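You operate a simulated robot arm through the tools that you are given. There is no shell and no other tool. Be economical: measure what you need, move in short steps, check, and stop when the job is done.

You run a simulated two-armed robot. Do the job below in one go: nothing can be reset, and whatever is moved stays where it is left.

TASK
Put the blue cloth from the free end of the dark bench on the second shelf from the bottom of the blue shelving and the grey cloth on the second shelf from the bottom of the grey shelving. Take the green-banded weight from the gap between the frame rows and put it on the cells shelf. Put the bead box that says "C" from the fitting bench top on the shelf under the extruder and the bead box marked "B" on the middle shelf of the blue shelving. Put the ring labelled "T2" from the fitting bench top on the shelf of the side table. Fetch the 5.0 m grey tube from the fitting bench top and stand it on top of the grey white-cap tube there. Do these in any order. Set down upright: grey tube.

The check looks at the end state, three seconds after you hand in, the way a careful person would. Anything else that was tipped, shoved, dropped, spilled or broken makes it a failure. Lids that push on must go on centred and level and be pressed home; caps that screw on are set level and turned clockwise until they are tight. Flat cloth is picked up by pressing the open fingertips on it (5 to 10 N) and closing them slowly along it; thin cloth reads only 2 to 8 mm in the jaws.

THE ROBOT
Two 7-joint arms with fingered hands on one trunk, on a base that drives. Base frame: it is fixed to the floor where the robot stands at the start and does not move with it; the origin is under the middle of the robot, x ahead of it, y to its left, z up; the surface under the hand at the start is at about z = 900. Lengths are in mm, angles in rad, forces in N, time in s.
The left shoulder is at the start at [60, 138, 847], the right one opposite. With the tool pointing down near the work surface each hand reaches from about 100 to 900 mm from the robot's upright axis, wherever it stands, measured 20 degrees to its own side. Places, roughly: bead box [1500, -3500, 1000]; cells shelf [-300, -400, 500]; cloth [750, 0, 1000]; green-banded weight [1000, -1000, 1000]; grey tube [1000, -3500, 1000]; middle shelf of the blue shelving [3600, 200, 900]; ring [1000, -3000, 1000]; second shelf of the blue shelving [3600, 200, 500]; second shelf of the grey shelving [3600, -1000, 500]; shelf of the side table [3500, -3300, 300]; shelf under the extruder (22x76 cm) [-260, -3160, 460]; white-cap tube [1000, -3500, 1000]. Payload 4 kg a hand.
Tool frame (each hand has its own): the origin (TCP) lies between the finger pads and is the grasp point; the fingertips stand 36 mm ahead of it; z points along the fingers, y is the line along which they close. The gripper opens to 120 mm. The gripper's body begins 42 mm behind the TCP. The gripper is a hand of 5 fingers: y runs from the thumb to the fingers, the wrist lies at [-15, -109, -200] in the tool frame, and closing takes about 1.5 s.
Orientation is told as [roll, pitch, yaw] about the base's x, y, z axes, in that order, counted from this pose: with the fingers straight down and the wrist toward the robot, the tool's x, y and z point along [0, 1, 0], [1, 0, 0] and [0, 0, -1] of the base frame.

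THE INTERFACE
- The arms move only by the tool move_arm. It takes "left_series", "right_series" or both (then of equal length, played together; a hand with none holds still); each is a list that holds one entry, the list of rows, each a list of 6 numbers: the turn, a rotation vector about the tool's x, y, z in rad, then the shift along the tool's x, y, z in mm. In form: [[[rx, ry, rz, x, y, z], ...]]. A call has 1 to 12 rows; each row is the pose to reach, as a shift and turn from the pose commanded when the call began, along the tool's axes at that moment. "left_hand" and "right_hand" are, for a hand that has rows, the opening, from 0 (shut) to 1 (fully open), set as the call begins (left out, the last holds). Rows are played at 5 a second. More than 50 mm and 0.15 rad between two rows, or a gripper value outside its range, and nothing of the call is played. Where a pose cannot be reached the arm comes as near as it can. A force on the tool above 40 N (or 10 N above the force at the start of the call, whichever is more), or a blocked arm, ends the call early, and 0.2 s more pass. The fingers move at their own pace (about 153 mm/s each) and stop on an object; they squeeze with about 21 N. The grip force told is the motor's: it shows also when the fingers shut on nothing. Time passes only in rows, and 0.2 s behind the last, so rows that repeat a pose let the fingers close. The reply holds the time, the measured pose of the TCP, the force on the tool along the base axes, the opening and the grip force, in the units named above and with some noise, with the torque about the TCP (base axes, N m) and any sound that the robot's microphone picked up.
- Cameras (640 x 400 px; columns grow to the right, rows downward): "scene" is now at [4.9, -59.5, 1458.6]; the picture's right is [-0.87, -0.50, 0.00], its down [-0.43, 0.74, -0.52] and it looks along [0.26, -0.45, -0.85] (base axes); focal length 214 px, centre (320, 200). "left" rides on the left gripper at [-69, -79, -131] in its tool frame; the picture's right is [-0.78, -0.29, 0.55], its down [0.55, -0.73, 0.40] and it looks along [0.29, 0.61, 0.74] (tool axes); focal length 222 px, centre (320, 200). "right" rides on the right gripper at [69, -79, -131] in its tool frame; the picture's right is [-0.78, 0.29, -0.55], its down [-0.55, -0.73, 0.40] and it looks along [-0.29, 0.61, 0.74] (tool axes); focal length 222 px, centre (320, 200). There is no depth. A picture from a camera that has moved, and an enlarged one, comes with that camera's place and axes in the base frame and with its lens.
- snapshot(camera): a new picture of that camera. The clock stands still meanwhile.
- slide_trunk(by): slides the trunk up (or, below 0, down) by that many mm; the arms and the scene camera ride with it, the base frame stays. It gives what a move gives, with no picture.
- drive_base(legs): drives the robot by 1 to 6 legs, each [ahead, left, turn to the left] in mm, mm and rad, along the robot's own axes; the way and the turn of a leg run together, so that a leg with both is an arc; at most 1500 mm and 3.142 rad a leg. The arms and the cameras ride along, it lands a little off, and it stops where it bumps. It gives what a move gives.
- finger_targets(index, middle, ring, little, thumb_bend, thumb_turn, hand): sets how far each is bent, from 0 (flat) to 100 (curled in); at 30 the hand is open as for a grip, at 70 the pads meet at the TCP. One left out holds its place. A second passes; each finger stops where it meets its share of the squeeze, and holds until it gets a number again. A gripper value or a shape takes the hand back. It gives what a move gives, with no picture; readings hold the bend of each and the force on index, middle, ring, little, thumb and palm. thumb_turn goes from beside the hand (0) to across from the fingers (100), as for a grip.
- hand_shape(shape, hand): the hand has 5 fingers and takes this shape, open, in about a second: jaw (thumb against the fingers, like two jaws); tri (thumb and two fingers); tip (a fingertip pinch); poke (one finger out to press); point (the index stretched); flat (the hand flat); cup (the hand cupped); fist (a fist). The gripper value then closes the fingers along that shape, each until it touches; the sizes above hold for jaw. It gives what a move gives, with no picture.
- pan_tilt(pan, tilt): turns the head with the scene camera to pan (to the left, within 1.501 rad either way) and tilt (down, from -0.506 to 1.204), counted from straight ahead of the robot. It gives what a move gives.
- enlarge(camera, box): a new picture of the part [left, top, right, bottom] of that camera's present view, enlarged. The clock stands still meanwhile.
- close_job(): hands the job in; it is judged then, once.

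Work in short steps. Places have to be worked out from the pictures, the camera data and where the tool is seen: move nearer, look again, correct. Check each grasp and each placing, and mend what went wrong. You have 207 turns and 202 pictures in all, those below and enlarged ones among them. Open the grippers and draw the arms clear of the work before you hand the job in, unless the task says otherwise; then end with one line.

The tools are called as name(argument=value, ...) on one line, values as JSON. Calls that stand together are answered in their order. move_arm: Moves the arms, as the interface text tells. Its arguments: {"type":"object","properties":{"left_series":{"type":"array"},"left_hand":{"type":"number"},"right_series":{"type":"array"},"right_hand":{"type":"number"}},"required":[]} The other tools are called the same way: slide_trunk (by) slides the trunk up or down; hand_shape (shape, hand) gives the hand a shape; finger_targets (index, middle, ring, little, thumb_bend, thumb_turn, hand) moves the fingers one by one; drive_base (legs) drives the base; pan_tilt (pan, tilt) turns the head that bears the scene camera; snapshot (camera) takes a picture; enlarge (camera, box) takes an enlarged picture of a part of a camera's view; close_job () hands the job in.

At the start:

```text
clock: 0.0
left_ee_pos: [583.6, 58.0, 1168.1]
left_tool_rot: [0.0, -0.002, 0.0]
left_contact_force: [0.4, 0.2, 0.3]
left_torque: [0.01, -0.02, 0.0]
left_finger_gap: 119.8
left_grasp_force: 0.1
left_shape: jaw
left_bend: [30.0, 30.0, 30.0, 30.0, 30.0, 97.0]
left_finger forces: [0.1, 0.1, 0.1, 0.1, 0.0, 0.0]
right_ee_pos: [424.4, -382.5, 1158.8]
right_tool_rot: [-0.002, 0.0, -0.001]
right_contact_force: [0.2, -0.2, 0.2]
right_torque: [0.0, 0.02, 0.03]
right_finger_gap: 119.7
right_grasp_force: 0.0
right_shape: jaw
right_bend: [30.0, 30.0, 30.0, 30.0, 30.0, 97.0]
right_finger forces: [0.0, 0.0, 0.1, 0.0, 0.0, 0.0]
trunk travel left (down, up): [-425.0, 165.0]
robot x, y, heading: [0.2, -5.9, -0.002]
head pan, tilt: [-1.045, 1.018]
```

scene: 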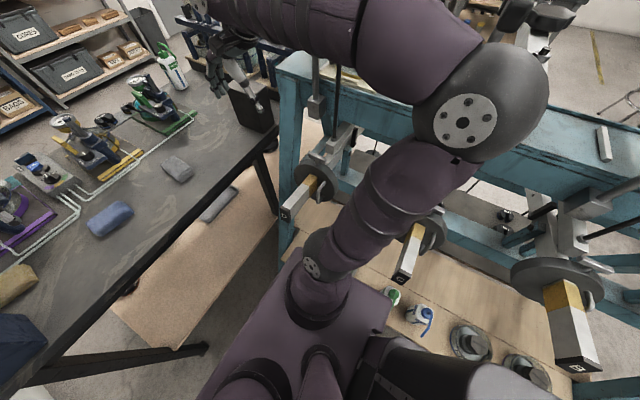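
right: 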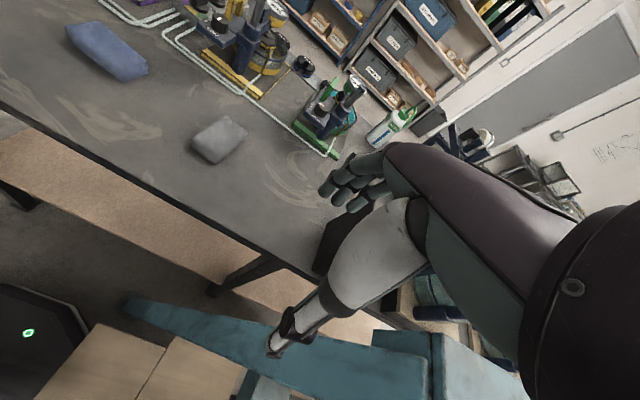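
left: 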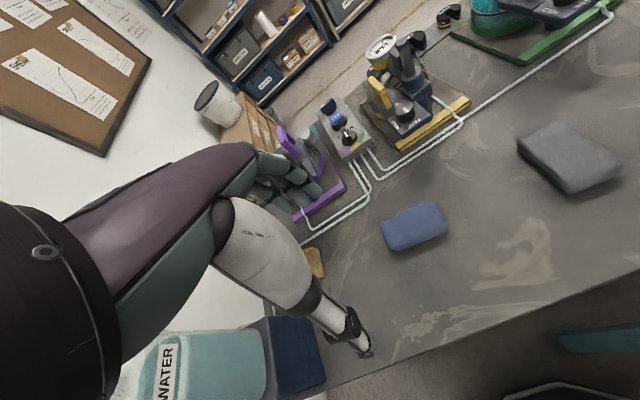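

I start by looking ahead and to the sides with the head to get an overview.

pan_tilt(pan=0, tilt=0.7)

snapshot(camera="scene")

pan_tilt(pan=-0.9, tilt=0.4)

snapshot(camera="scene")

pan_tilt(pan=-1.5, tilt=0.5)

snapshot(camera="scene")

pan_tilt(pan=0.0, tilt=0.2)

snapshot(camera="scene")

```text
clock: 1.3
left_ee_pos: [584.6, 58.7, 1167.4]
left_tool_rot: [-0.001, 0.0, 0.0]
left_contact_force: [0.0, -0.4, -0.1]
left_torque: [0.02, 0.01, 0.02]
left_finger_gap: 119.6
left_grasp_force: 0.0
left_shape: jaw
left_bend: [30.0, 30.0, 30.0, 30.0, 30.0, 97.0]
left_finger forces: [0.0, 0.0, 0.0, 0.0, 0.0, 0.1]
right_ee_pos: [423.6, -382.4, 1157.6]
right_tool_rot: [0.001, -0.001, -0.001]
right_contact_force: [0.3, 0.5, -0.7]
right_torque: [-0.02, 0.02, 0.0]
right_finger_gap: 119.8
right_grasp_force: 0.1
right_shape: jaw
right_bend: [30.0, 30.0, 30.0, 30.0, 30.0, 97.0]
right_finger forces: [0.1, 0.1, 0.0, 0.0, 0.0, 0.0]
trunk travel left (down, up): [-425.0, 165.0]
robot x, y, heading: [2.0, 0.8, -0.001]
head pan, tilt: [0.0, 0.7]
```

```text
198 pictures are left
camera scene: at [55.5, -0.3, 1483.2], right [0.0, -1.0, 0.0], down [-0.64, 0.0, -0.76], along [0.76, 0.0, -0.64], focal length 214 px, centre (320, 200)
```

scene: 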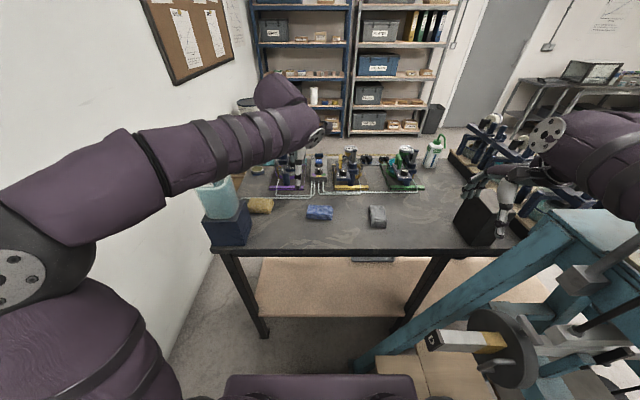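

```text
clock: 2.5
left_ee_pos: [584.8, 57.9, 1167.1]
left_tool_rot: [0.0, 0.001, -0.002]
left_contact_force: [0.0, 0.2, -0.6]
left_torque: [0.02, 0.02, -0.01]
left_finger_gap: 119.6
left_grasp_force: 0.0
left_shape: jaw
left_bend: [30.0, 30.0, 30.0, 30.0, 30.0, 97.0]
left_finger forces: [0.0, 0.1, 0.0, 0.0, 0.1, 0.0]
right_ee_pos: [423.0, -383.1, 1157.8]
right_tool_rot: [0.0, -0.001, 0.0]
right_contact_force: [-0.6, -0.6, -1.5]
right_torque: [0.0, 0.01, 0.01]
right_finger_gap: 119.6
right_grasp_force: 0.1
right_shape: jaw
right_bend: [30.0, 30.0, 30.0, 30.0, 30.0, 97.0]
right_finger forces: [0.0, 0.1, 0.0, 0.0, 0.0, 0.1]
trunk travel left (down, up): [-425.0, 165.0]
robot x, y, heading: [3.2, -0.7, -0.0]
head pan, tilt: [-0.901, 0.4]
```

```text
197 pictures are left
camera scene: at [28.2, -72.8, 1510.0], right [-0.78, -0.62, 0.0], down [-0.24, 0.3, -0.92], along [0.57, -0.72, -0.39], focal length 214 px, centre (320, 200)
```

scene: 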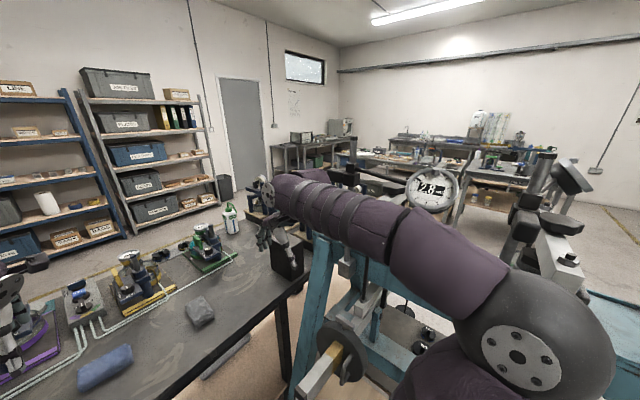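

```text
clock: 3.5
left_ee_pos: [584.8, 58.2, 1167.3]
left_tool_rot: [0.001, 0.001, -0.001]
left_contact_force: [1.1, 0.0, 0.5]
left_torque: [-0.01, -0.04, 0.01]
left_finger_gap: 119.5
left_grasp_force: 0.0
left_shape: jaw
left_bend: [30.0, 30.0, 30.0, 30.0, 30.0, 97.0]
left_finger forces: [0.0, 0.0, 0.1, 0.0, 0.0, 0.0]
right_ee_pos: [423.9, -382.6, 1157.8]
right_tool_rot: [0.0, -0.002, 0.0]
right_contact_force: [0.2, 0.0, 1.0]
right_torque: [-0.02, -0.01, -0.02]
right_finger_gap: 119.5
right_grasp_force: 0.2
right_shape: jaw
right_bend: [30.0, 30.0, 30.0, 30.0, 30.0, 97.0]
right_finger forces: [0.0, 0.0, 0.1, 0.0, 0.0, 0.1]
trunk travel left (down, up): [-425.0, 165.0]
robot x, y, heading: [-1.0, -2.7, -0.0]
head pan, tilt: [-1.499, 0.499]
```

```text
196 pictures are left
camera scene: at [-22.8, -91.0, 1500.9], right [-1.0, -0.07, 0.0], down [-0.03, 0.48, -0.88], along [0.06, -0.88, -0.48], focal length 214 px, centre (320, 200)
```

scene: 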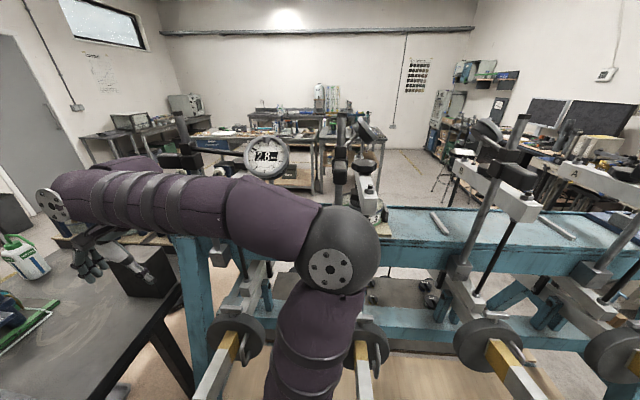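

```text
clock: 5.1
left_ee_pos: [583.9, 58.6, 1167.2]
left_tool_rot: [0.001, 0.0, -0.002]
left_contact_force: [-0.5, 0.2, -0.1]
left_torque: [-0.02, 0.0, -0.01]
left_finger_gap: 119.7
left_grasp_force: 0.0
left_shape: jaw
left_bend: [30.0, 30.0, 30.0, 30.0, 30.0, 97.0]
left_finger forces: [0.1, 0.0, 0.0, 0.0, 0.1, 0.0]
right_ee_pos: [423.6, -382.2, 1157.8]
right_tool_rot: [-0.001, 0.0, -0.001]
right_contact_force: [0.0, -1.0, -1.0]
right_torque: [-0.02, 0.0, 0.0]
right_finger_gap: 119.6
right_grasp_force: 0.1
right_shape: jaw
right_bend: [30.0, 30.0, 30.0, 30.0, 30.0, 97.0]
right_finger forces: [0.0, 0.0, 0.0, 0.1, 0.1, 0.1]
trunk travel left (down, up): [-425.0, 165.0]
robot x, y, heading: [-1.8, 1.6, -0.001]
head pan, tilt: [0.0, 0.201]
```

```text
195 pictures are left
camera scene: at [63.8, -0.3, 1528.6], right [0.0, -1.0, 0.0], down [-0.2, 0.0, -0.98], along [0.98, 0.0, -0.2], focal length 214 px, centre (320, 200)
```

scene: 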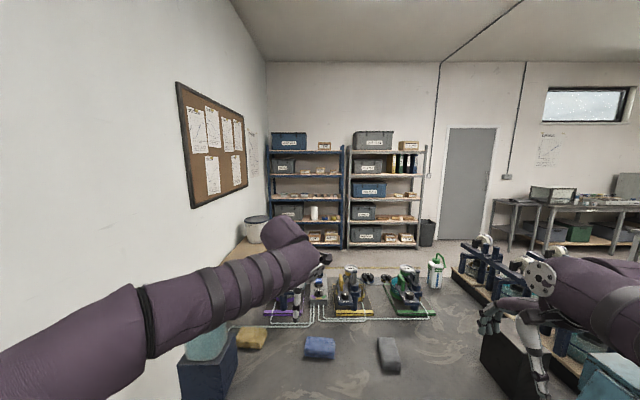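

I see blue and grey cloths on the near bench. I'll measure them more closely with the enlarged scene view.

pan_tilt(pan=-0.1, tilt=0.7)

enlarge(camera="scene", box=[200, 120, 520, 320])

snapshot(camera="left")

pan_tilt(pan=0.0, tilt=1.2)

snapshot(camera="scene")

```text
clock: 6.0
left_ee_pos: [585.1, 58.0, 1167.5]
left_tool_rot: [-0.001, 0.0, 0.0]
left_contact_force: [-0.7, 0.1, -0.4]
left_torque: [-0.01, 0.0, -0.05]
left_finger_gap: 119.3
left_grasp_force: 0.2
left_shape: jaw
left_bend: [30.0, 30.0, 30.0, 30.0, 30.0, 97.0]
left_finger forces: [0.0, 0.0, 0.1, 0.0, 0.0, 0.0]
right_ee_pos: [424.3, -382.3, 1158.1]
right_tool_rot: [0.0, 0.0, 0.0]
right_contact_force: [-0.3, -0.2, -0.1]
right_torque: [0.02, 0.01, 0.04]
right_finger_gap: 119.6
right_grasp_force: 0.1
right_shape: jaw
right_bend: [30.0, 30.0, 30.0, 30.0, 30.0, 97.0]
right_finger forces: [0.0, 0.1, 0.0, 0.1, 0.0, 0.1]
trunk travel left (down, up): [-425.0, 165.0]
robot x, y, heading: [-2.1, 0.8, 0.002]
head pan, tilt: [-0.099, 0.7]
```

```text
2.00 times, centred on (360, 220) of scene
camera zoom: at [55.2, -8.7, 1483.3], right [-0.1, -1.0, 0.0], down [-0.64, 0.06, -0.77], along [0.76, -0.08, -0.64], focal length 429 px, centre (240, 160)
```

zoom: 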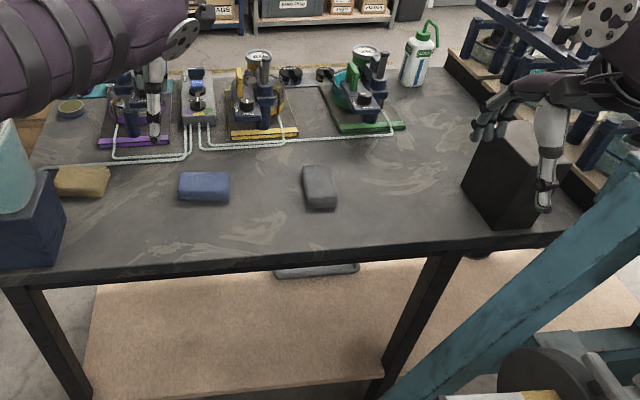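

```text
193 pictures are left
camera left: at [505.3, -12.0, 1297.1], right [-0.29, -0.78, -0.55], down [-0.73, 0.55, -0.4], along [0.61, 0.29, -0.74], focal length 222 px, centre (320, 200)
```

left: 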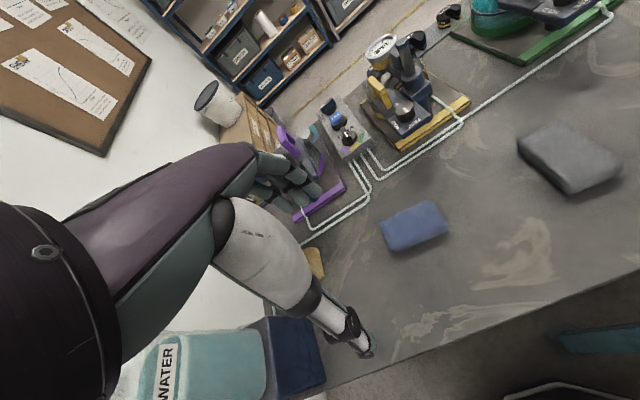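

```text
clock: 7.0
left_ee_pos: [583.9, 58.6, 1166.5]
left_tool_rot: [0.001, 0.0, 0.001]
left_contact_force: [-0.3, -0.4, -0.6]
left_torque: [-0.02, 0.0, 0.01]
left_finger_gap: 119.7
left_grasp_force: 0.1
left_shape: jaw
left_bend: [30.0, 30.0, 30.0, 30.0, 30.0, 97.0]
left_finger forces: [0.0, 0.0, 0.0, 0.1, 0.1, 0.1]
right_ee_pos: [422.5, -381.8, 1158.6]
right_tool_rot: [-0.001, 0.0, 0.0]
right_contact_force: [0.3, -0.1, -0.2]
right_torque: [0.04, -0.02, -0.02]
right_finger_gap: 119.6
right_grasp_force: 0.1
right_shape: jaw
right_bend: [30.0, 30.0, 30.0, 30.0, 30.0, 97.0]
right_finger forces: [0.1, 0.1, 0.1, 0.0, 0.0, 0.0]
trunk travel left (down, up): [-425.0, 165.0]
robot x, y, heading: [3.2, -2.2, 0.0]
head pan, tilt: [0.0, 1.201]
```

```text
192 pictures are left
camera scene: at [26.6, -0.3, 1447.3], right [0.0, -1.0, 0.0], down [-0.93, 0.0, -0.36], along [0.36, 0.0, -0.93], focal length 214 px, centre (320, 200)
```

scene: 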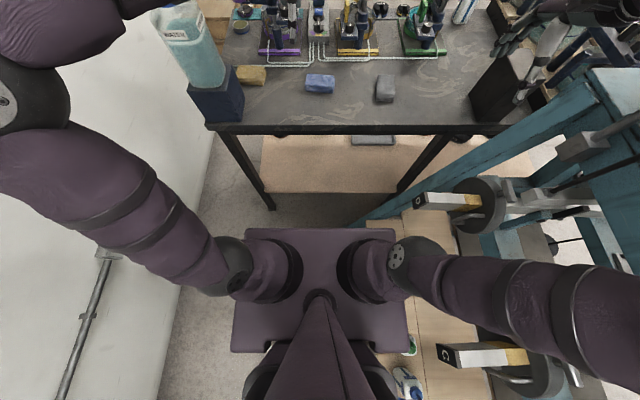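

The blue cloth is about at [651,-3,918] (two views agree), ~95 × 60 mm with its short side along x. I move the left hand above it and bring the right hand above the grey cloth, turned a quarter, at a safe height.

move_arm(left_series=[[[0, 0, 0, -15, 15, 20], [0, 0, 0, -30, 30, 50], [0, 0, 0, -45, 45, 85], [0, 0, 0, -61, 60, 120], [0, 0, 0, -61, 67, 150], [0, 0, 0, -61, 67, 150], [0, 0, 0, -61, 67, 150], [0, 0, 0, -61, 67, 150], [0, 0, 0, -61, 67, 150], [0, 0, 0, -61, 67, 150], [0, 0, 0, -61, 67, 150], [0, 0, 0, -61, 67, 150]]], right_series=[[[0, 0, -0.14, 14, 15, 0], [0, 0, -0.28, 28, 30, 0], [0, 0, -0.42, 42, 45, 0], [0, 0, -0.56, 56, 65, 0], [0, 0, -0.7, 70, 85, 0], [0, 0, -0.84, 84, 105, 0], [0, 0, -0.98, 98, 125, 0], [0, 0, -1.12, 112, 145, 0], [0, 0, -1.26, 126, 165, 0], [0, 0, -1.4, 140, 185, 20], [0, 0, -1.5, 158, 200, 40], [0, 0, -1.5, 158, 200, 60]]])

snapshot(camera="left")

snapshot(camera="right")

```text
clock: 9.6
left_ee_pos: [650.7, -3.0, 1015.6]
left_tool_rot: [0.0, 0.001, -0.002]
left_contact_force: [1.2, 0.2, 0.1]
left_torque: [-0.01, 0.01, -0.01]
left_finger_gap: 119.5
left_grasp_force: 0.1
left_shape: jaw
left_bend: [30.0, 30.0, 30.0, 30.0, 30.0, 97.0]
left_finger forces: [0.1, 0.0, 0.0, 0.0, 0.0, 0.1]
right_ee_pos: [623.7, -224.7, 1098.3]
right_tool_rot: [0.001, 0.0, 1.501]
right_contact_force: [-0.7, -0.6, -0.3]
right_torque: [0.0, 0.0, -0.03]
right_finger_gap: 119.9
right_grasp_force: 0.0
right_shape: jaw
right_bend: [30.0, 30.0, 30.0, 30.0, 30.0, 97.0]
right_finger forces: [0.1, 0.1, 0.0, 0.0, 0.0, 0.1]
trunk travel left (down, up): [-425.0, 165.0]
robot x, y, heading: [-1.8, 6.0, -0.002]
head pan, tilt: [0.0, 1.201]
```

```text
191 pictures are left
camera left: at [571.7, -73.0, 1146.5], right [-0.29, -0.78, -0.55], down [-0.73, 0.55, -0.4], along [0.61, 0.29, -0.74], focal length 222 px, centre (320, 200)
```

left: 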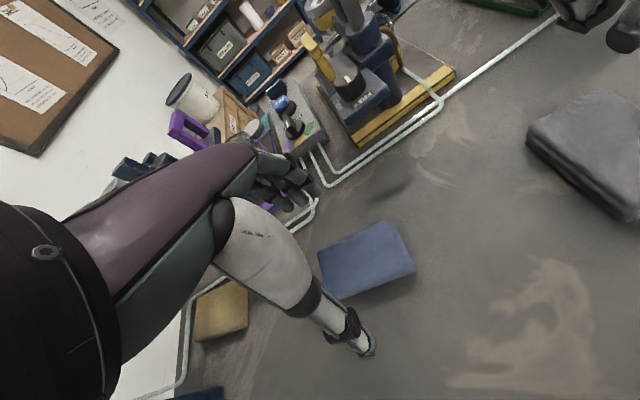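

```text
190 pictures are left
camera right: at [549.2, -300.1, 1229.9], right [0.8, 0.24, 0.55], down [0.5, -0.77, -0.4], along [0.33, 0.59, -0.74], focal length 222 px, centre (320, 200)
```

right: 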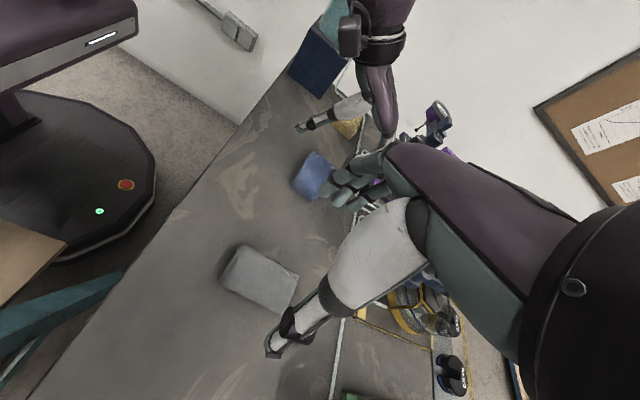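

Both views confirm the blue cloth at [653,-5] and the grey cloth at [635,-223]. I lower both hands so the fingertips sit just above the bench, straddling the cloths.

move_arm(left_series=[[[0, 0, 0, -1, 2, 15], [0, 0, 0, -1, 2, 30], [0, 0, 0, -1, 2, 45], [0, 0, 0, -1, 2, 60], [0, 0, 0, -1, 2, 72], [0, 0, 0, -1, 2, 72]]], right_series=[[[0, 0, 0.06, -10, 3, 30], [0, 0, 0.06, -10, 3, 60], [0, 0, 0.06, -10, 3, 90], [0, 0, 0.06, -10, 3, 120], [0, 0, 0.06, -10, 3, 140], [0, 0, 0.06, -10, 3, 154]]])

snapshot(camera="left")

snapshot(camera="right")

```text
clock: 11.0
left_ee_pos: [653.6, -4.5, 945.1]
left_tool_rot: [0.0, 0.001, 0.001]
left_contact_force: [-0.3, 0.0, 0.2]
left_torque: [0.01, 0.01, 0.02]
left_finger_gap: 120.0
left_grasp_force: 0.1
left_shape: jaw
left_bend: [30.0, 30.0, 30.0, 30.0, 30.0, 97.0]
left_finger forces: [0.0, 0.0, 0.0, 0.0, 0.1, 0.1]
right_ee_pos: [634.1, -221.7, 943.8]
right_tool_rot: [0.0, 0.001, 1.441]
right_contact_force: [-0.5, 0.1, 0.0]
right_torque: [-0.01, -0.02, 0.02]
right_finger_gap: 119.8
right_grasp_force: 0.0
right_shape: jaw
right_bend: [30.0, 30.0, 30.0, 30.0, 30.0, 97.0]
right_finger forces: [0.0, 0.0, 0.0, 0.0, 0.0, 0.1]
trunk travel left (down, up): [-425.0, 165.0]
robot x, y, heading: [1.2, 3.0, -0.001]
head pan, tilt: [0.0, 1.201]
```

```text
189 pictures are left
camera left: at [574.1, -73.9, 1075.0], right [-0.29, -0.78, -0.55], down [-0.73, 0.55, -0.4], along [0.61, 0.29, -0.74], focal length 222 px, centre (320, 200)
```

left: 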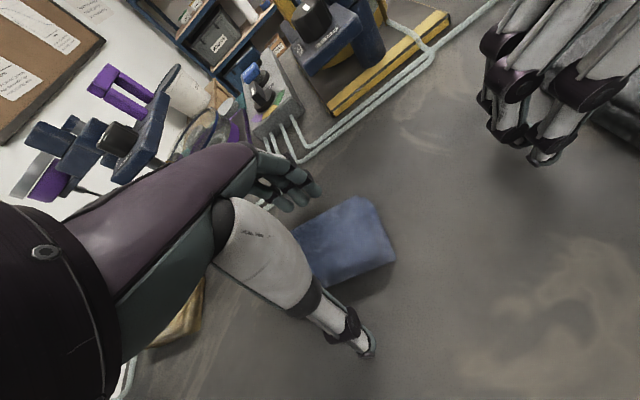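

```text
188 pictures are left
camera right: at [555.4, -292.9, 1076.6], right [0.82, 0.19, 0.55], down [0.45, -0.8, -0.4], along [0.36, 0.57, -0.74], focal length 222 px, centre (320, 200)
```

right: 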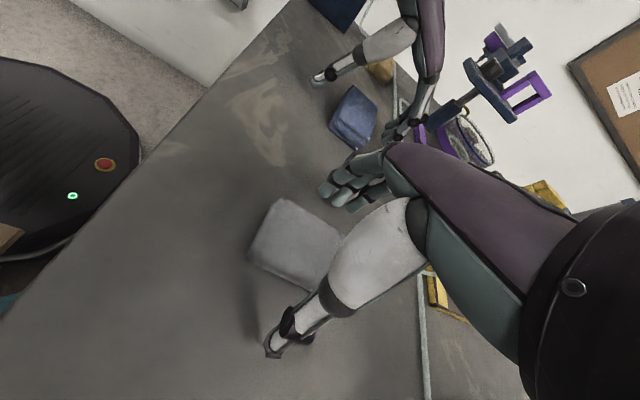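

Cloths lie right between the fingers in both views. I close both grippers.

move_arm(left_series=[[[0, 0, 0, 0, 0, 3], [0, 0, 0, 0, 0, 3], [0, 0, 0, 0, 0, 3], [0, 0, 0, 0, 0, 3], [0, 0, 0, 0, 0, 3], [0, 0, 0, 0, 0, 3], [0, 0, 0, 0, 0, 3], [0, 0, 0, 0, 0, 3], [0, 0, 0, 0, 0, 3]]], right_series=[[[0, 0, 0, 0, 0, 3], [0, 0, 0, 0, 0, 3], [0, 0, 0, 0, 0, 3], [0, 0, 0, 0, 0, 3], [0, 0, 0, 0, 0, 3], [0, 0, 0, 0, 0, 3], [0, 0, 0, 0, 0, 3], [0, 0, 0, 0, 0, 3], [0, 0, 0, 0, 0, 3]]], left_hand=0, right_hand=0)

snapshot(camera="left")

snapshot(camera="right")

```text
clock: 13.0
left_ee_pos: [653.9, -3.6, 942.5]
left_tool_rot: [-0.001, 0.0, 0.001]
left_contact_force: [-0.3, 0.2, -1.4]
left_torque: [-0.02, 0.02, 0.01]
left_finger_gap: 54.2
left_grasp_force: 21.2
left_shape: jaw
left_bend: [45.0, 48.0, 46.0, 71.0, 61.0, 100.0]
left_finger forces: [10.4, 5.3, 2.4, 0.0, 18.0, 0.0]
right_ee_pos: [634.2, -222.7, 941.7]
right_tool_rot: [0.0, 0.0, 1.439]
right_contact_force: [-0.1, -0.5, -0.2]
right_torque: [-0.06, -0.01, 0.03]
right_finger_gap: 53.7
right_grasp_force: 21.3
right_shape: jaw
right_bend: [45.0, 48.0, 47.0, 71.0, 61.0, 100.0]
right_finger forces: [10.2, 5.5, 2.4, 0.0, 18.2, 0.1]
trunk travel left (down, up): [-425.0, 165.0]
robot x, y, heading: [1.5, -1.5, -0.001]
head pan, tilt: [0.0, 1.201]
```

```text
187 pictures are left
camera left: at [574.1, -74.0, 1072.3], right [-0.29, -0.78, -0.55], down [-0.74, 0.55, -0.4], along [0.61, 0.29, -0.74], focal length 222 px, centre (320, 200)
```

left: 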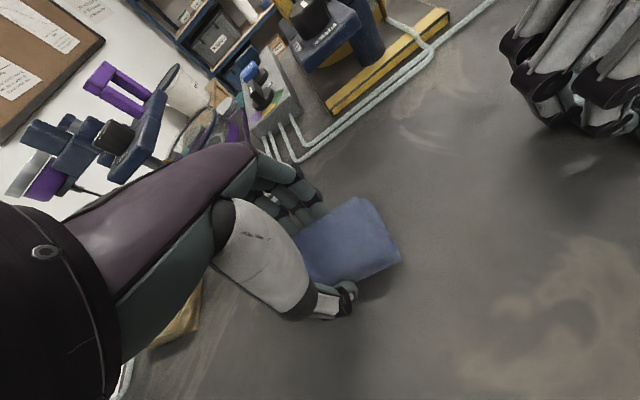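

```text
186 pictures are left
camera right: at [555.2, -292.6, 1073.5], right [0.82, 0.19, 0.55], down [0.45, -0.8, -0.4], along [0.36, 0.57, -0.74], focal length 222 px, centre (320, 200)
```

right: 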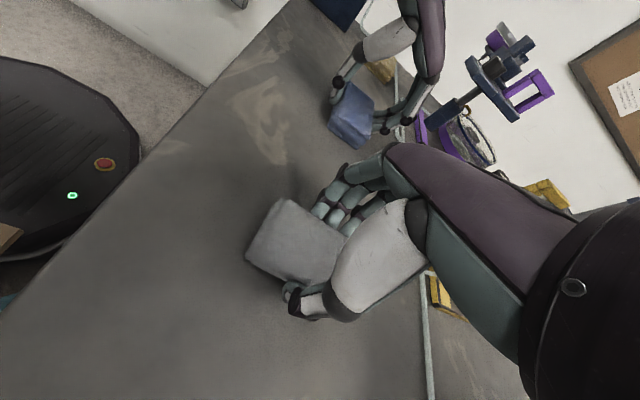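

Both cloths are gripped at ~54 mm. I lift both and bring the hands back toward the robot.

move_arm(left_series=[[[0, 0, 0, 0, 0, -40], [0, 0, 0, 0, 0, -85], [0, 0, 0, 0, -20, -130], [0, 0, 0, 10, -60, -170], [0, 0, 0, 20, -105, -200], [0, 0, 0, 30, -150, -220], [0, 0, 0, 40, -195, -220], [0, 0, 0, 50, -240, -220], [0, 0, 0, 60, -260, -220], [0, 0, 0, 60, -260, -220]]], right_series=[[[0, 0, 0, 0, 0, -40], [0, 0, 0, 0, 0, -85], [0, 0, 0.13, 0, 0, -130], [0, 0, 0.27, 30, 0, -170], [0, 0, 0.4, 70, 0, -200], [0, 0, 0.53, 110, 0, -220], [0, 0, 0.66, 150, 0, -220], [0, 0, 0.79, 190, 0, -220], [0, 0, 0.92, 220, 0, -220], [0, 0, 1.05, 240, 10, -220]]])

pan_tilt(pan=0, tilt=1.1)

snapshot(camera="scene")

pan_tilt(pan=-1.5, tilt=0.9)

snapshot(camera="scene")

pan_tilt(pan=1.5, tilt=0.7)

snapshot(camera="scene")

```text
refused: row 4 steps farther than a row can; nothing moved
```

```text
clock: 13.6
left_ee_pos: [653.3, -2.8, 943.2]
left_tool_rot: [0.001, -0.001, -0.001]
left_contact_force: [-0.3, 0.5, 0.3]
left_torque: [-0.03, -0.03, 0.0]
left_finger_gap: 54.1
left_grasp_force: 20.7
left_shape: jaw
left_bend: [45.0, 48.0, 46.0, 71.0, 61.0, 100.0]
left_finger forces: [10.4, 5.4, 2.4, 0.0, 18.0, 0.1]
right_ee_pos: [634.3, -221.2, 941.0]
right_tool_rot: [0.0, -0.001, 1.439]
right_contact_force: [-0.6, -0.1, -0.6]
right_torque: [-0.01, -0.02, -0.02]
right_finger_gap: 53.7
right_grasp_force: 21.1
right_shape: jaw
right_bend: [45.0, 48.0, 47.0, 71.0, 61.0, 100.0]
right_finger forces: [10.2, 5.6, 2.3, 0.1, 18.3, 0.1]
trunk travel left (down, up): [-425.0, 165.0]
robot x, y, heading: [-1.7, -3.3, -0.001]
head pan, tilt: [0.0, 1.1]
```

```text
185 pictures are left
camera scene: at [33.9, -0.3, 1453.2], right [0.0, -1.0, 0.0], down [-0.89, 0.0, -0.45], along [0.45, 0.0, -0.89], focal length 214 px, centre (320, 200)
```

scene: 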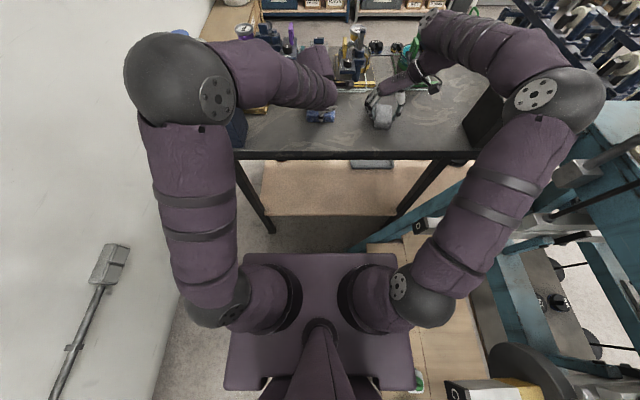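

```text
clock: 15.2
left_ee_pos: [652.8, -4.2, 941.7]
left_tool_rot: [0.0, 0.0, 0.0]
left_contact_force: [-0.3, -0.2, 0.7]
left_torque: [0.02, 0.01, 0.0]
left_finger_gap: 54.6
left_grasp_force: 21.4
left_shape: jaw
left_bend: [45.0, 48.0, 46.0, 71.0, 61.0, 100.0]
left_finger forces: [10.4, 5.3, 2.4, 0.0, 18.0, 0.0]
right_ee_pos: [633.0, -223.0, 942.1]
right_tool_rot: [0.0, 0.0, 1.44]
right_contact_force: [-0.5, -0.1, 0.3]
right_torque: [0.02, 0.0, 0.0]
right_finger_gap: 53.8
right_grasp_force: 21.2
right_shape: jaw
right_bend: [45.0, 48.0, 47.0, 71.0, 61.0, 100.0]
right_finger forces: [10.1, 5.6, 2.4, 0.1, 18.4, 0.0]
trunk travel left (down, up): [-425.0, 165.0]
robot x, y, heading: [-0.7, -0.6, -0.0]
head pan, tilt: [-1.499, 0.901]
```

```text
184 pictures are left
camera scene: at [-23.8, -75.6, 1467.0], right [-1.0, -0.07, 0.0], down [-0.06, 0.78, -0.62], along [0.04, -0.62, -0.78], focal length 214 px, centre (320, 200)
```

scene: 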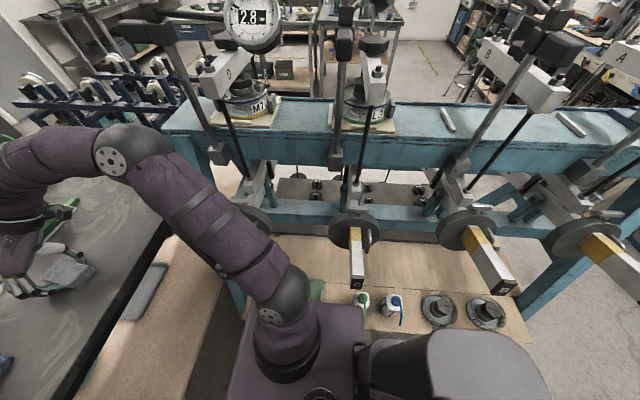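

```text
clock: 17.8
left_ee_pos: [654.3, -4.2, 941.5]
left_tool_rot: [0.001, 0.001, 0.0]
left_contact_force: [-0.5, 0.5, 0.4]
left_torque: [0.01, -0.01, 0.0]
left_finger_gap: 54.1
left_grasp_force: 21.6
left_shape: jaw
left_bend: [45.0, 48.0, 46.0, 71.0, 61.0, 100.0]
left_finger forces: [10.4, 5.2, 2.4, 0.0, 18.0, 0.0]
right_ee_pos: [633.2, -221.9, 940.8]
right_tool_rot: [0.002, 0.001, 1.44]
right_contact_force: [0.4, 0.2, 0.5]
right_torque: [0.0, 0.02, 0.02]
right_finger_gap: 53.5
right_grasp_force: 21.3
right_shape: jaw
right_bend: [45.0, 48.0, 47.0, 71.0, 61.0, 100.0]
right_finger forces: [10.2, 5.7, 2.5, 0.0, 18.3, 0.0]
trunk travel left (down, up): [-425.0, 165.0]
robot x, y, heading: [-3.3, 1.1, 0.0]
head pan, tilt: [1.499, 0.7]
```

```text
183 pictures are left
camera scene: at [-23.1, 84.4, 1483.2], right [1.0, -0.07, 0.0], down [-0.05, -0.64, -0.76], along [0.05, 0.76, -0.64], focal length 214 px, centre (320, 200)
```

scene: 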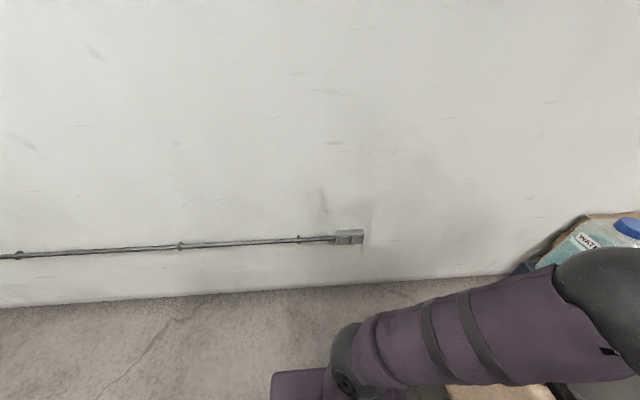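

The step size was too big; I redo the lift and retraction with smaller steps.

move_arm(left_series=[[[0, 0, 0, 0, 0, -40], [0, 0, 0, 0, 0, -85], [0, 0, 0, 0, -20, -130], [0, 0, 0, 10, -50, -165], [0, 0, 0, 20, -85, -195], [0, 0, 0, 25, -130, -210], [0, 0, 0, 35, -175, -215], [0, 0, 0, 45, -220, -215], [0, 0, 0, 55, -260, -215], [0, 0, 0, 60, -300, -215], [0, 0, 0, 60, -330, -215], [0, 0, 0, 60, -330, -215]]], right_series=[[[0, 0, 0, 0, 0, -40], [0, 0, 0, 0, 0, -85], [0, 0, 0.13, 0, 0, -130], [0, 0, 0.26, 30, 0, -165], [0, 0, 0.4, 65, 0, -195], [0, 0, 0.53, 110, 0, -210], [0, 0, 0.66, 155, 0, -215], [0, 0, 0.79, 200, 0, -215], [0, 0, 0.92, 240, 0, -215], [0, 0, 1.05, 270, 10, -215], [0, 0, 1.18, 300, 20, -215], [0, 0, 1.3, 310, 20, -215]]])

pan_tilt(pan=0, tilt=1.1)

snapshot(camera="scene")

```text
clock: 20.4
left_ee_pos: [322.9, 56.9, 1156.5]
left_tool_rot: [0.0, 0.001, 0.0]
left_contact_force: [0.8, 0.5, -1.0]
left_torque: [0.0, 0.0, 0.01]
left_finger_gap: 54.0
left_grasp_force: 21.2
left_shape: jaw
left_bend: [45.0, 48.0, 46.0, 71.0, 61.0, 100.0]
left_finger forces: [10.3, 5.4, 2.3, 0.1, 18.1, 0.0]
right_ee_pos: [327.9, -161.4, 1156.2]
right_tool_rot: [-0.002, 0.0, 0.138]
right_contact_force: [-0.1, -0.5, -0.5]
right_torque: [0.02, 0.0, 0.02]
right_finger_gap: 53.5
right_grasp_force: 21.2
right_shape: jaw
right_bend: [45.0, 48.0, 47.0, 71.0, 61.0, 100.0]
right_finger forces: [10.4, 5.4, 2.4, 0.0, 18.2, 0.1]
trunk travel left (down, up): [-425.0, 165.0]
robot x, y, heading: [1.5, -0.3, 0.002]
head pan, tilt: [1.499, 0.7]
```

```text
clock: 22.0
left_ee_pos: [324.6, 56.9, 1157.6]
left_tool_rot: [0.0, 0.001, 0.0]
left_contact_force: [0.1, 0.0, -1.1]
left_torque: [-0.03, 0.0, 0.01]
left_finger_gap: 53.8
left_grasp_force: 21.1
left_shape: jaw
left_bend: [45.0, 48.0, 46.0, 71.0, 61.0, 100.0]
left_finger forces: [10.4, 5.2, 2.4, 0.1, 18.0, 0.1]
right_ee_pos: [329.7, -161.8, 1155.5]
right_tool_rot: [0.001, -0.001, 0.141]
right_contact_force: [-0.6, 0.9, -0.7]
right_torque: [0.01, -0.02, -0.03]
right_finger_gap: 54.0
right_grasp_force: 21.6
right_shape: jaw
right_bend: [45.0, 48.0, 47.0, 71.0, 61.0, 100.0]
right_finger forces: [10.2, 5.4, 2.3, 0.0, 18.2, 0.0]
trunk travel left (down, up): [-425.0, 165.0]
robot x, y, heading: [2.6, 0.1, 0.01]
head pan, tilt: [0.0, 1.1]
```

```text
182 pictures are left
camera scene: at [33.7, -0.2, 1453.2], right [0.0, -1.0, 0.0], down [-0.89, 0.0, -0.45], along [0.45, 0.0, -0.89], focal length 214 px, centre (320, 200)
```

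scene: 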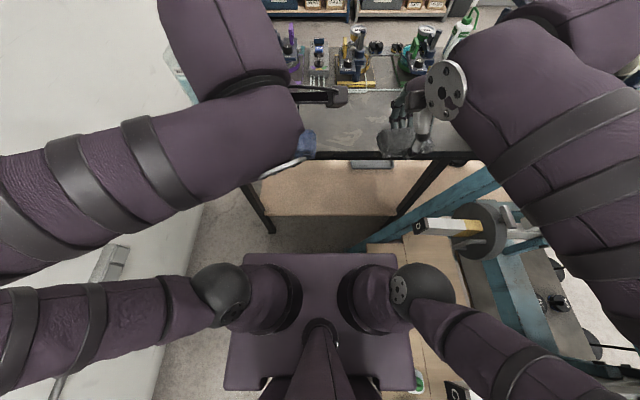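

I check the right elbow's clearance to the frame before driving.

pan_tilt(pan=-1.5, tilt=0.7)

snapshot(camera="scene")

pan_tilt(pan=1.5, tilt=0.7)

snapshot(camera="scene")

```text
clock: 23.6
left_ee_pos: [324.7, 56.4, 1157.6]
left_tool_rot: [0.0, 0.001, -0.001]
left_contact_force: [0.2, -1.0, -0.2]
left_torque: [-0.02, -0.02, -0.01]
left_finger_gap: 53.8
left_grasp_force: 21.1
left_shape: jaw
left_bend: [45.0, 48.0, 46.0, 71.0, 61.0, 100.0]
left_finger forces: [10.3, 5.3, 2.4, 0.1, 18.1, 0.0]
right_ee_pos: [328.4, -162.0, 1155.7]
right_tool_rot: [0.0, 0.0, 0.141]
right_contact_force: [-0.2, -0.5, -0.1]
right_torque: [0.0, -0.02, 0.03]
right_finger_gap: 53.9
right_grasp_force: 20.8
right_shape: jaw
right_bend: [45.0, 48.0, 47.0, 71.0, 61.0, 100.0]
right_finger forces: [10.3, 5.6, 2.4, 0.1, 18.2, 0.1]
trunk travel left (down, up): [-425.0, 165.0]
robot x, y, heading: [3.9, 0.2, 0.001]
head pan, tilt: [-1.499, 0.7]
```

```text
181 pictures are left
camera scene: at [-23.3, -84.9, 1483.2], right [-1.0, -0.07, 0.0], down [-0.05, 0.64, -0.76], along [0.06, -0.76, -0.64], focal length 214 px, centre (320, 200)
```

scene: 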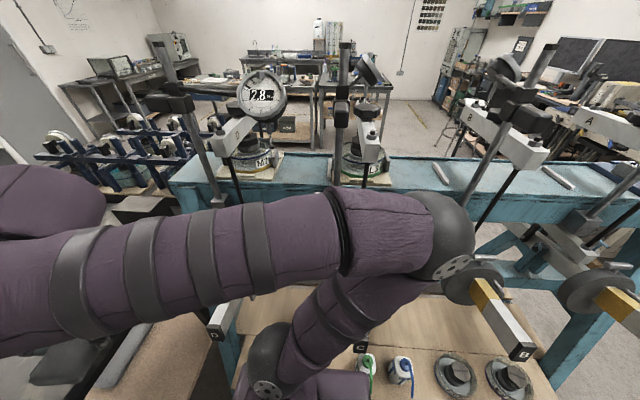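

```text
clock: 26.2
left_ee_pos: [324.5, 56.4, 1157.1]
left_tool_rot: [-0.001, 0.001, 0.001]
left_contact_force: [0.5, -0.5, 0.0]
left_torque: [-0.01, 0.01, -0.01]
left_finger_gap: 53.8
left_grasp_force: 20.6
left_shape: jaw
left_bend: [45.0, 48.0, 46.0, 71.0, 61.0, 100.0]
left_finger forces: [10.3, 5.3, 2.4, 0.0, 18.1, 0.0]
right_ee_pos: [328.4, -162.0, 1155.1]
right_tool_rot: [0.0, -0.001, 0.142]
right_contact_force: [-0.3, 0.4, -1.1]
right_torque: [0.0, 0.01, 0.02]
right_finger_gap: 53.6
right_grasp_force: 21.0
right_shape: jaw
right_bend: [45.0, 48.0, 47.0, 71.0, 61.0, 100.0]
right_finger forces: [10.2, 5.5, 2.4, 0.0, 18.2, 0.1]
trunk travel left (down, up): [-425.0, 165.0]
robot x, y, heading: [4.2, -0.0, -0.003]
head pan, tilt: [1.499, 0.7]
```

```text
180 pictures are left
camera scene: at [-23.4, 84.5, 1483.2], right [1.0, -0.07, 0.0], down [-0.05, -0.64, -0.76], along [0.06, 0.76, -0.64], focal length 214 px, centre (320, 200)
```

scene: 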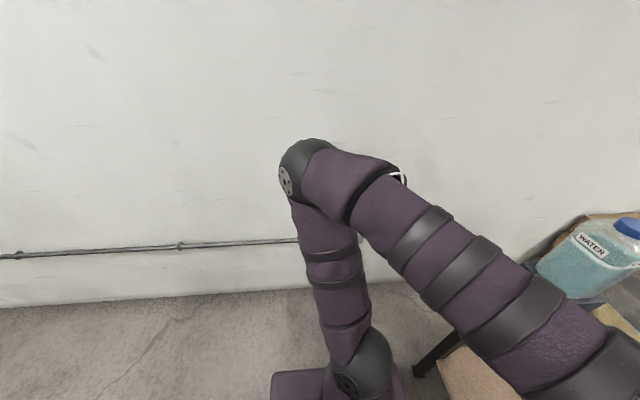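

The elbows have clearance (≈ y −500 vs. the frame at ≈ −800). I back up, easing left, then turn a bit right to look behind.

drive_base(legs=[[-700, 150, 0], [0, 0, -1.2]])

pan_tilt(pan=-1.5, tilt=0.5)

snapshot(camera="scene")

pan_tilt(pan=-0.2, tilt=0.5)

snapshot(camera="scene")

```text
clock: 33.1
left_ee_pos: [-533.1, -128.4, 1156.7]
left_tool_rot: [-0.001, -0.001, -1.203]
left_contact_force: [0.1, -0.3, 0.0]
left_torque: [0.01, 0.01, 0.01]
left_finger_gap: 53.8
left_grasp_force: 20.5
left_shape: jaw
left_bend: [45.0, 48.0, 46.0, 71.0, 61.0, 100.0]
left_finger forces: [10.2, 5.3, 2.4, 0.0, 18.0, 0.1]
right_ee_pos: [-736.3, -211.7, 1155.9]
right_tool_rot: [0.0, 0.001, -1.062]
right_contact_force: [0.7, -0.6, -1.2]
right_torque: [-0.01, 0.01, 0.02]
right_finger_gap: 53.5
right_grasp_force: 21.0
right_shape: jaw
right_bend: [45.0, 48.0, 47.0, 71.0, 61.0, 100.0]
right_finger forces: [10.2, 5.5, 2.5, 0.1, 18.2, 0.1]
trunk travel left (down, up): [-425.0, 165.0]
robot x, y, heading: [-702.7, 149.0, -1.199]
head pan, tilt: [1.499, 0.7]
```

```text
clock: 35.7
left_ee_pos: [-533.9, -128.1, 1157.9]
left_tool_rot: [0.0, 0.0, -1.202]
left_contact_force: [0.3, -0.4, -1.2]
left_torque: [0.01, 0.01, -0.02]
left_finger_gap: 54.0
left_grasp_force: 21.0
left_shape: jaw
left_bend: [45.0, 48.0, 46.0, 71.0, 61.0, 100.0]
left_finger forces: [10.2, 5.2, 2.3, 0.0, 18.0, 0.1]
right_ee_pos: [-734.5, -211.3, 1155.6]
right_tool_rot: [0.0, 0.001, -1.06]
right_contact_force: [0.5, -0.6, -1.3]
right_torque: [0.03, 0.05, 0.02]
right_finger_gap: 53.3
right_grasp_force: 20.9
right_shape: jaw
right_bend: [45.0, 48.0, 47.0, 71.0, 61.0, 100.0]
right_finger forces: [10.2, 5.5, 2.4, 0.1, 18.2, 0.0]
trunk travel left (down, up): [-425.0, 165.0]
robot x, y, heading: [-704.0, 154.4, -1.203]
head pan, tilt: [-1.499, 0.499]
```

```text
179 pictures are left
camera scene: at [-795.3, 141.5, 1500.9], right [-0.43, 0.9, 0.0], down [0.43, 0.2, -0.88], along [-0.79, -0.37, -0.48], focal length 214 px, centre (320, 200)
```

scene: 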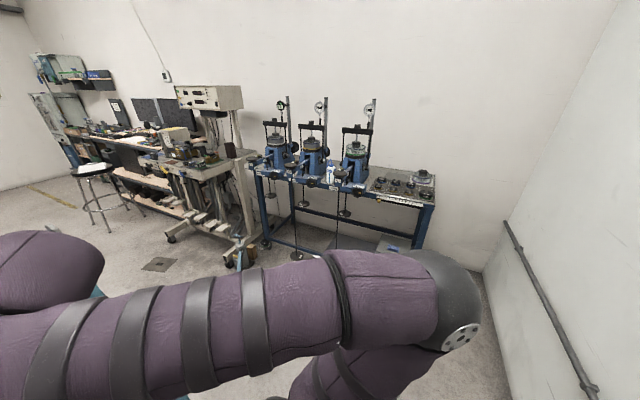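

```text
clock: 37.2
left_ee_pos: [-533.0, -129.9, 1156.7]
left_tool_rot: [0.002, 0.0, -1.202]
left_contact_force: [-0.1, 0.7, -0.6]
left_torque: [-0.02, 0.01, -0.02]
left_finger_gap: 53.5
left_grasp_force: 21.0
left_shape: jaw
left_bend: [45.0, 48.0, 46.0, 71.0, 61.0, 100.0]
left_finger forces: [10.2, 5.3, 2.4, 0.0, 17.9, 0.0]
right_ee_pos: [-735.5, -211.1, 1155.9]
right_tool_rot: [0.0, 0.001, -1.061]
right_contact_force: [-0.2, 0.3, -0.1]
right_torque: [0.0, 0.01, -0.01]
right_finger_gap: 53.5
right_grasp_force: 21.2
right_shape: jaw
right_bend: [45.0, 48.0, 47.0, 71.0, 61.0, 100.0]
right_finger forces: [10.2, 5.5, 2.4, 0.0, 18.2, 0.0]
trunk travel left (down, up): [-425.0, 165.0]
robot x, y, heading: [-702.7, 152.6, -1.203]
head pan, tilt: [-0.201, 0.499]
```

```text
178 pictures are left
camera scene: at [-697.8, 90.7, 1500.9], right [-0.99, -0.17, 0.0], down [-0.08, 0.47, -0.88], along [0.15, -0.87, -0.48], focal length 214 px, centre (320, 200)
```

scene: 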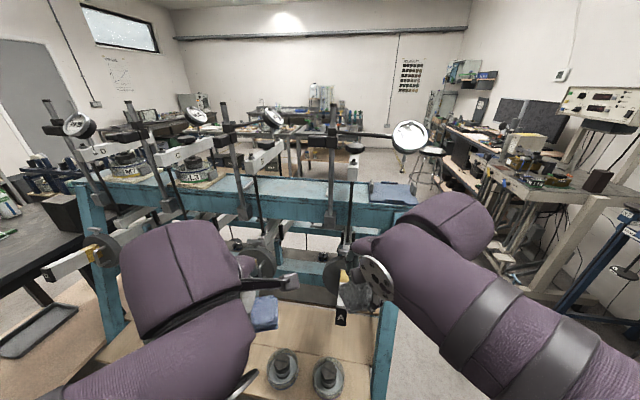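

The way out is around the end of the frame at x≈-1000, with equipment at x<-1800. I turn to face −y and sidestep to x≈−1450 then look down that lane.

drive_base(legs=[[0, 0, -0.37], [0, -720, 0]])

pan_tilt(pan=0, tilt=0.5)

snapshot(camera="scene")

```text
clock: 42.3
left_ee_pos: [-1366.8, -170.0, 1156.8]
left_tool_rot: [-0.001, 0.0, -1.575]
left_contact_force: [-0.1, 0.1, -1.0]
left_torque: [-0.01, 0.01, -0.03]
left_finger_gap: 54.1
left_grasp_force: 21.3
left_shape: jaw
left_bend: [45.0, 48.0, 46.0, 71.0, 61.0, 100.0]
left_finger forces: [10.2, 5.2, 2.4, 0.1, 17.8, 0.1]
right_ee_pos: [-1584.2, -171.7, 1155.8]
right_tool_rot: [0.0, 0.0, -1.436]
right_contact_force: [0.4, 1.0, -0.3]
right_torque: [0.02, -0.03, 0.02]
right_finger_gap: 53.5
right_grasp_force: 21.2
right_shape: jaw
right_bend: [45.0, 48.0, 47.0, 71.0, 61.0, 100.0]
right_finger forces: [10.2, 5.5, 2.5, 0.0, 18.0, 0.0]
trunk travel left (down, up): [-425.0, 165.0]
robot x, y, heading: [-1421.3, 157.4, -1.582]
head pan, tilt: [-0.201, 0.499]
```

```text
clock: 43.0
left_ee_pos: [-1366.0, -169.6, 1157.1]
left_tool_rot: [0.001, -0.001, -1.575]
left_contact_force: [-0.5, 0.4, -1.0]
left_torque: [-0.03, -0.01, 0.0]
left_finger_gap: 54.2
left_grasp_force: 20.7
left_shape: jaw
left_bend: [45.0, 48.0, 46.0, 71.0, 61.0, 100.0]
left_finger forces: [10.2, 5.3, 2.3, 0.1, 18.0, 0.0]
right_ee_pos: [-1584.4, -171.6, 1154.8]
right_tool_rot: [0.001, 0.0, -1.437]
right_contact_force: [0.0, -0.5, 0.1]
right_torque: [0.0, 0.0, 0.0]
right_finger_gap: 53.6
right_grasp_force: 20.9
right_shape: jaw
right_bend: [45.0, 48.0, 47.0, 71.0, 61.0, 100.0]
right_finger forces: [10.2, 5.5, 2.4, 0.1, 18.1, 0.0]
trunk travel left (down, up): [-425.0, 165.0]
robot x, y, heading: [-1421.7, 154.8, -1.579]
head pan, tilt: [0.0, 0.499]
```

```text
177 pictures are left
camera scene: at [-1421.0, 93.9, 1500.9], right [-1.0, 0.01, 0.0], down [0.0, 0.48, -0.88], along [-0.01, -0.88, -0.48], focal length 214 px, centre (320, 200)
```

scene: 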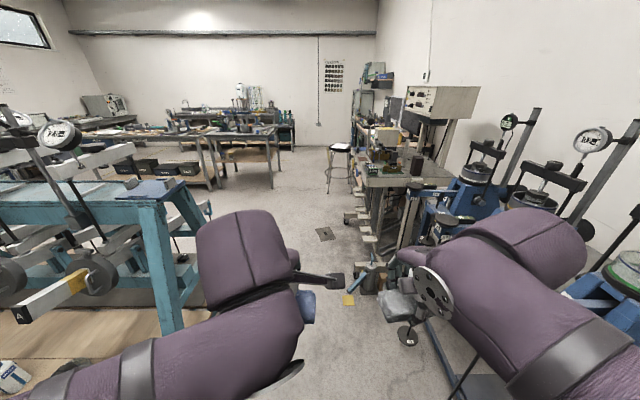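

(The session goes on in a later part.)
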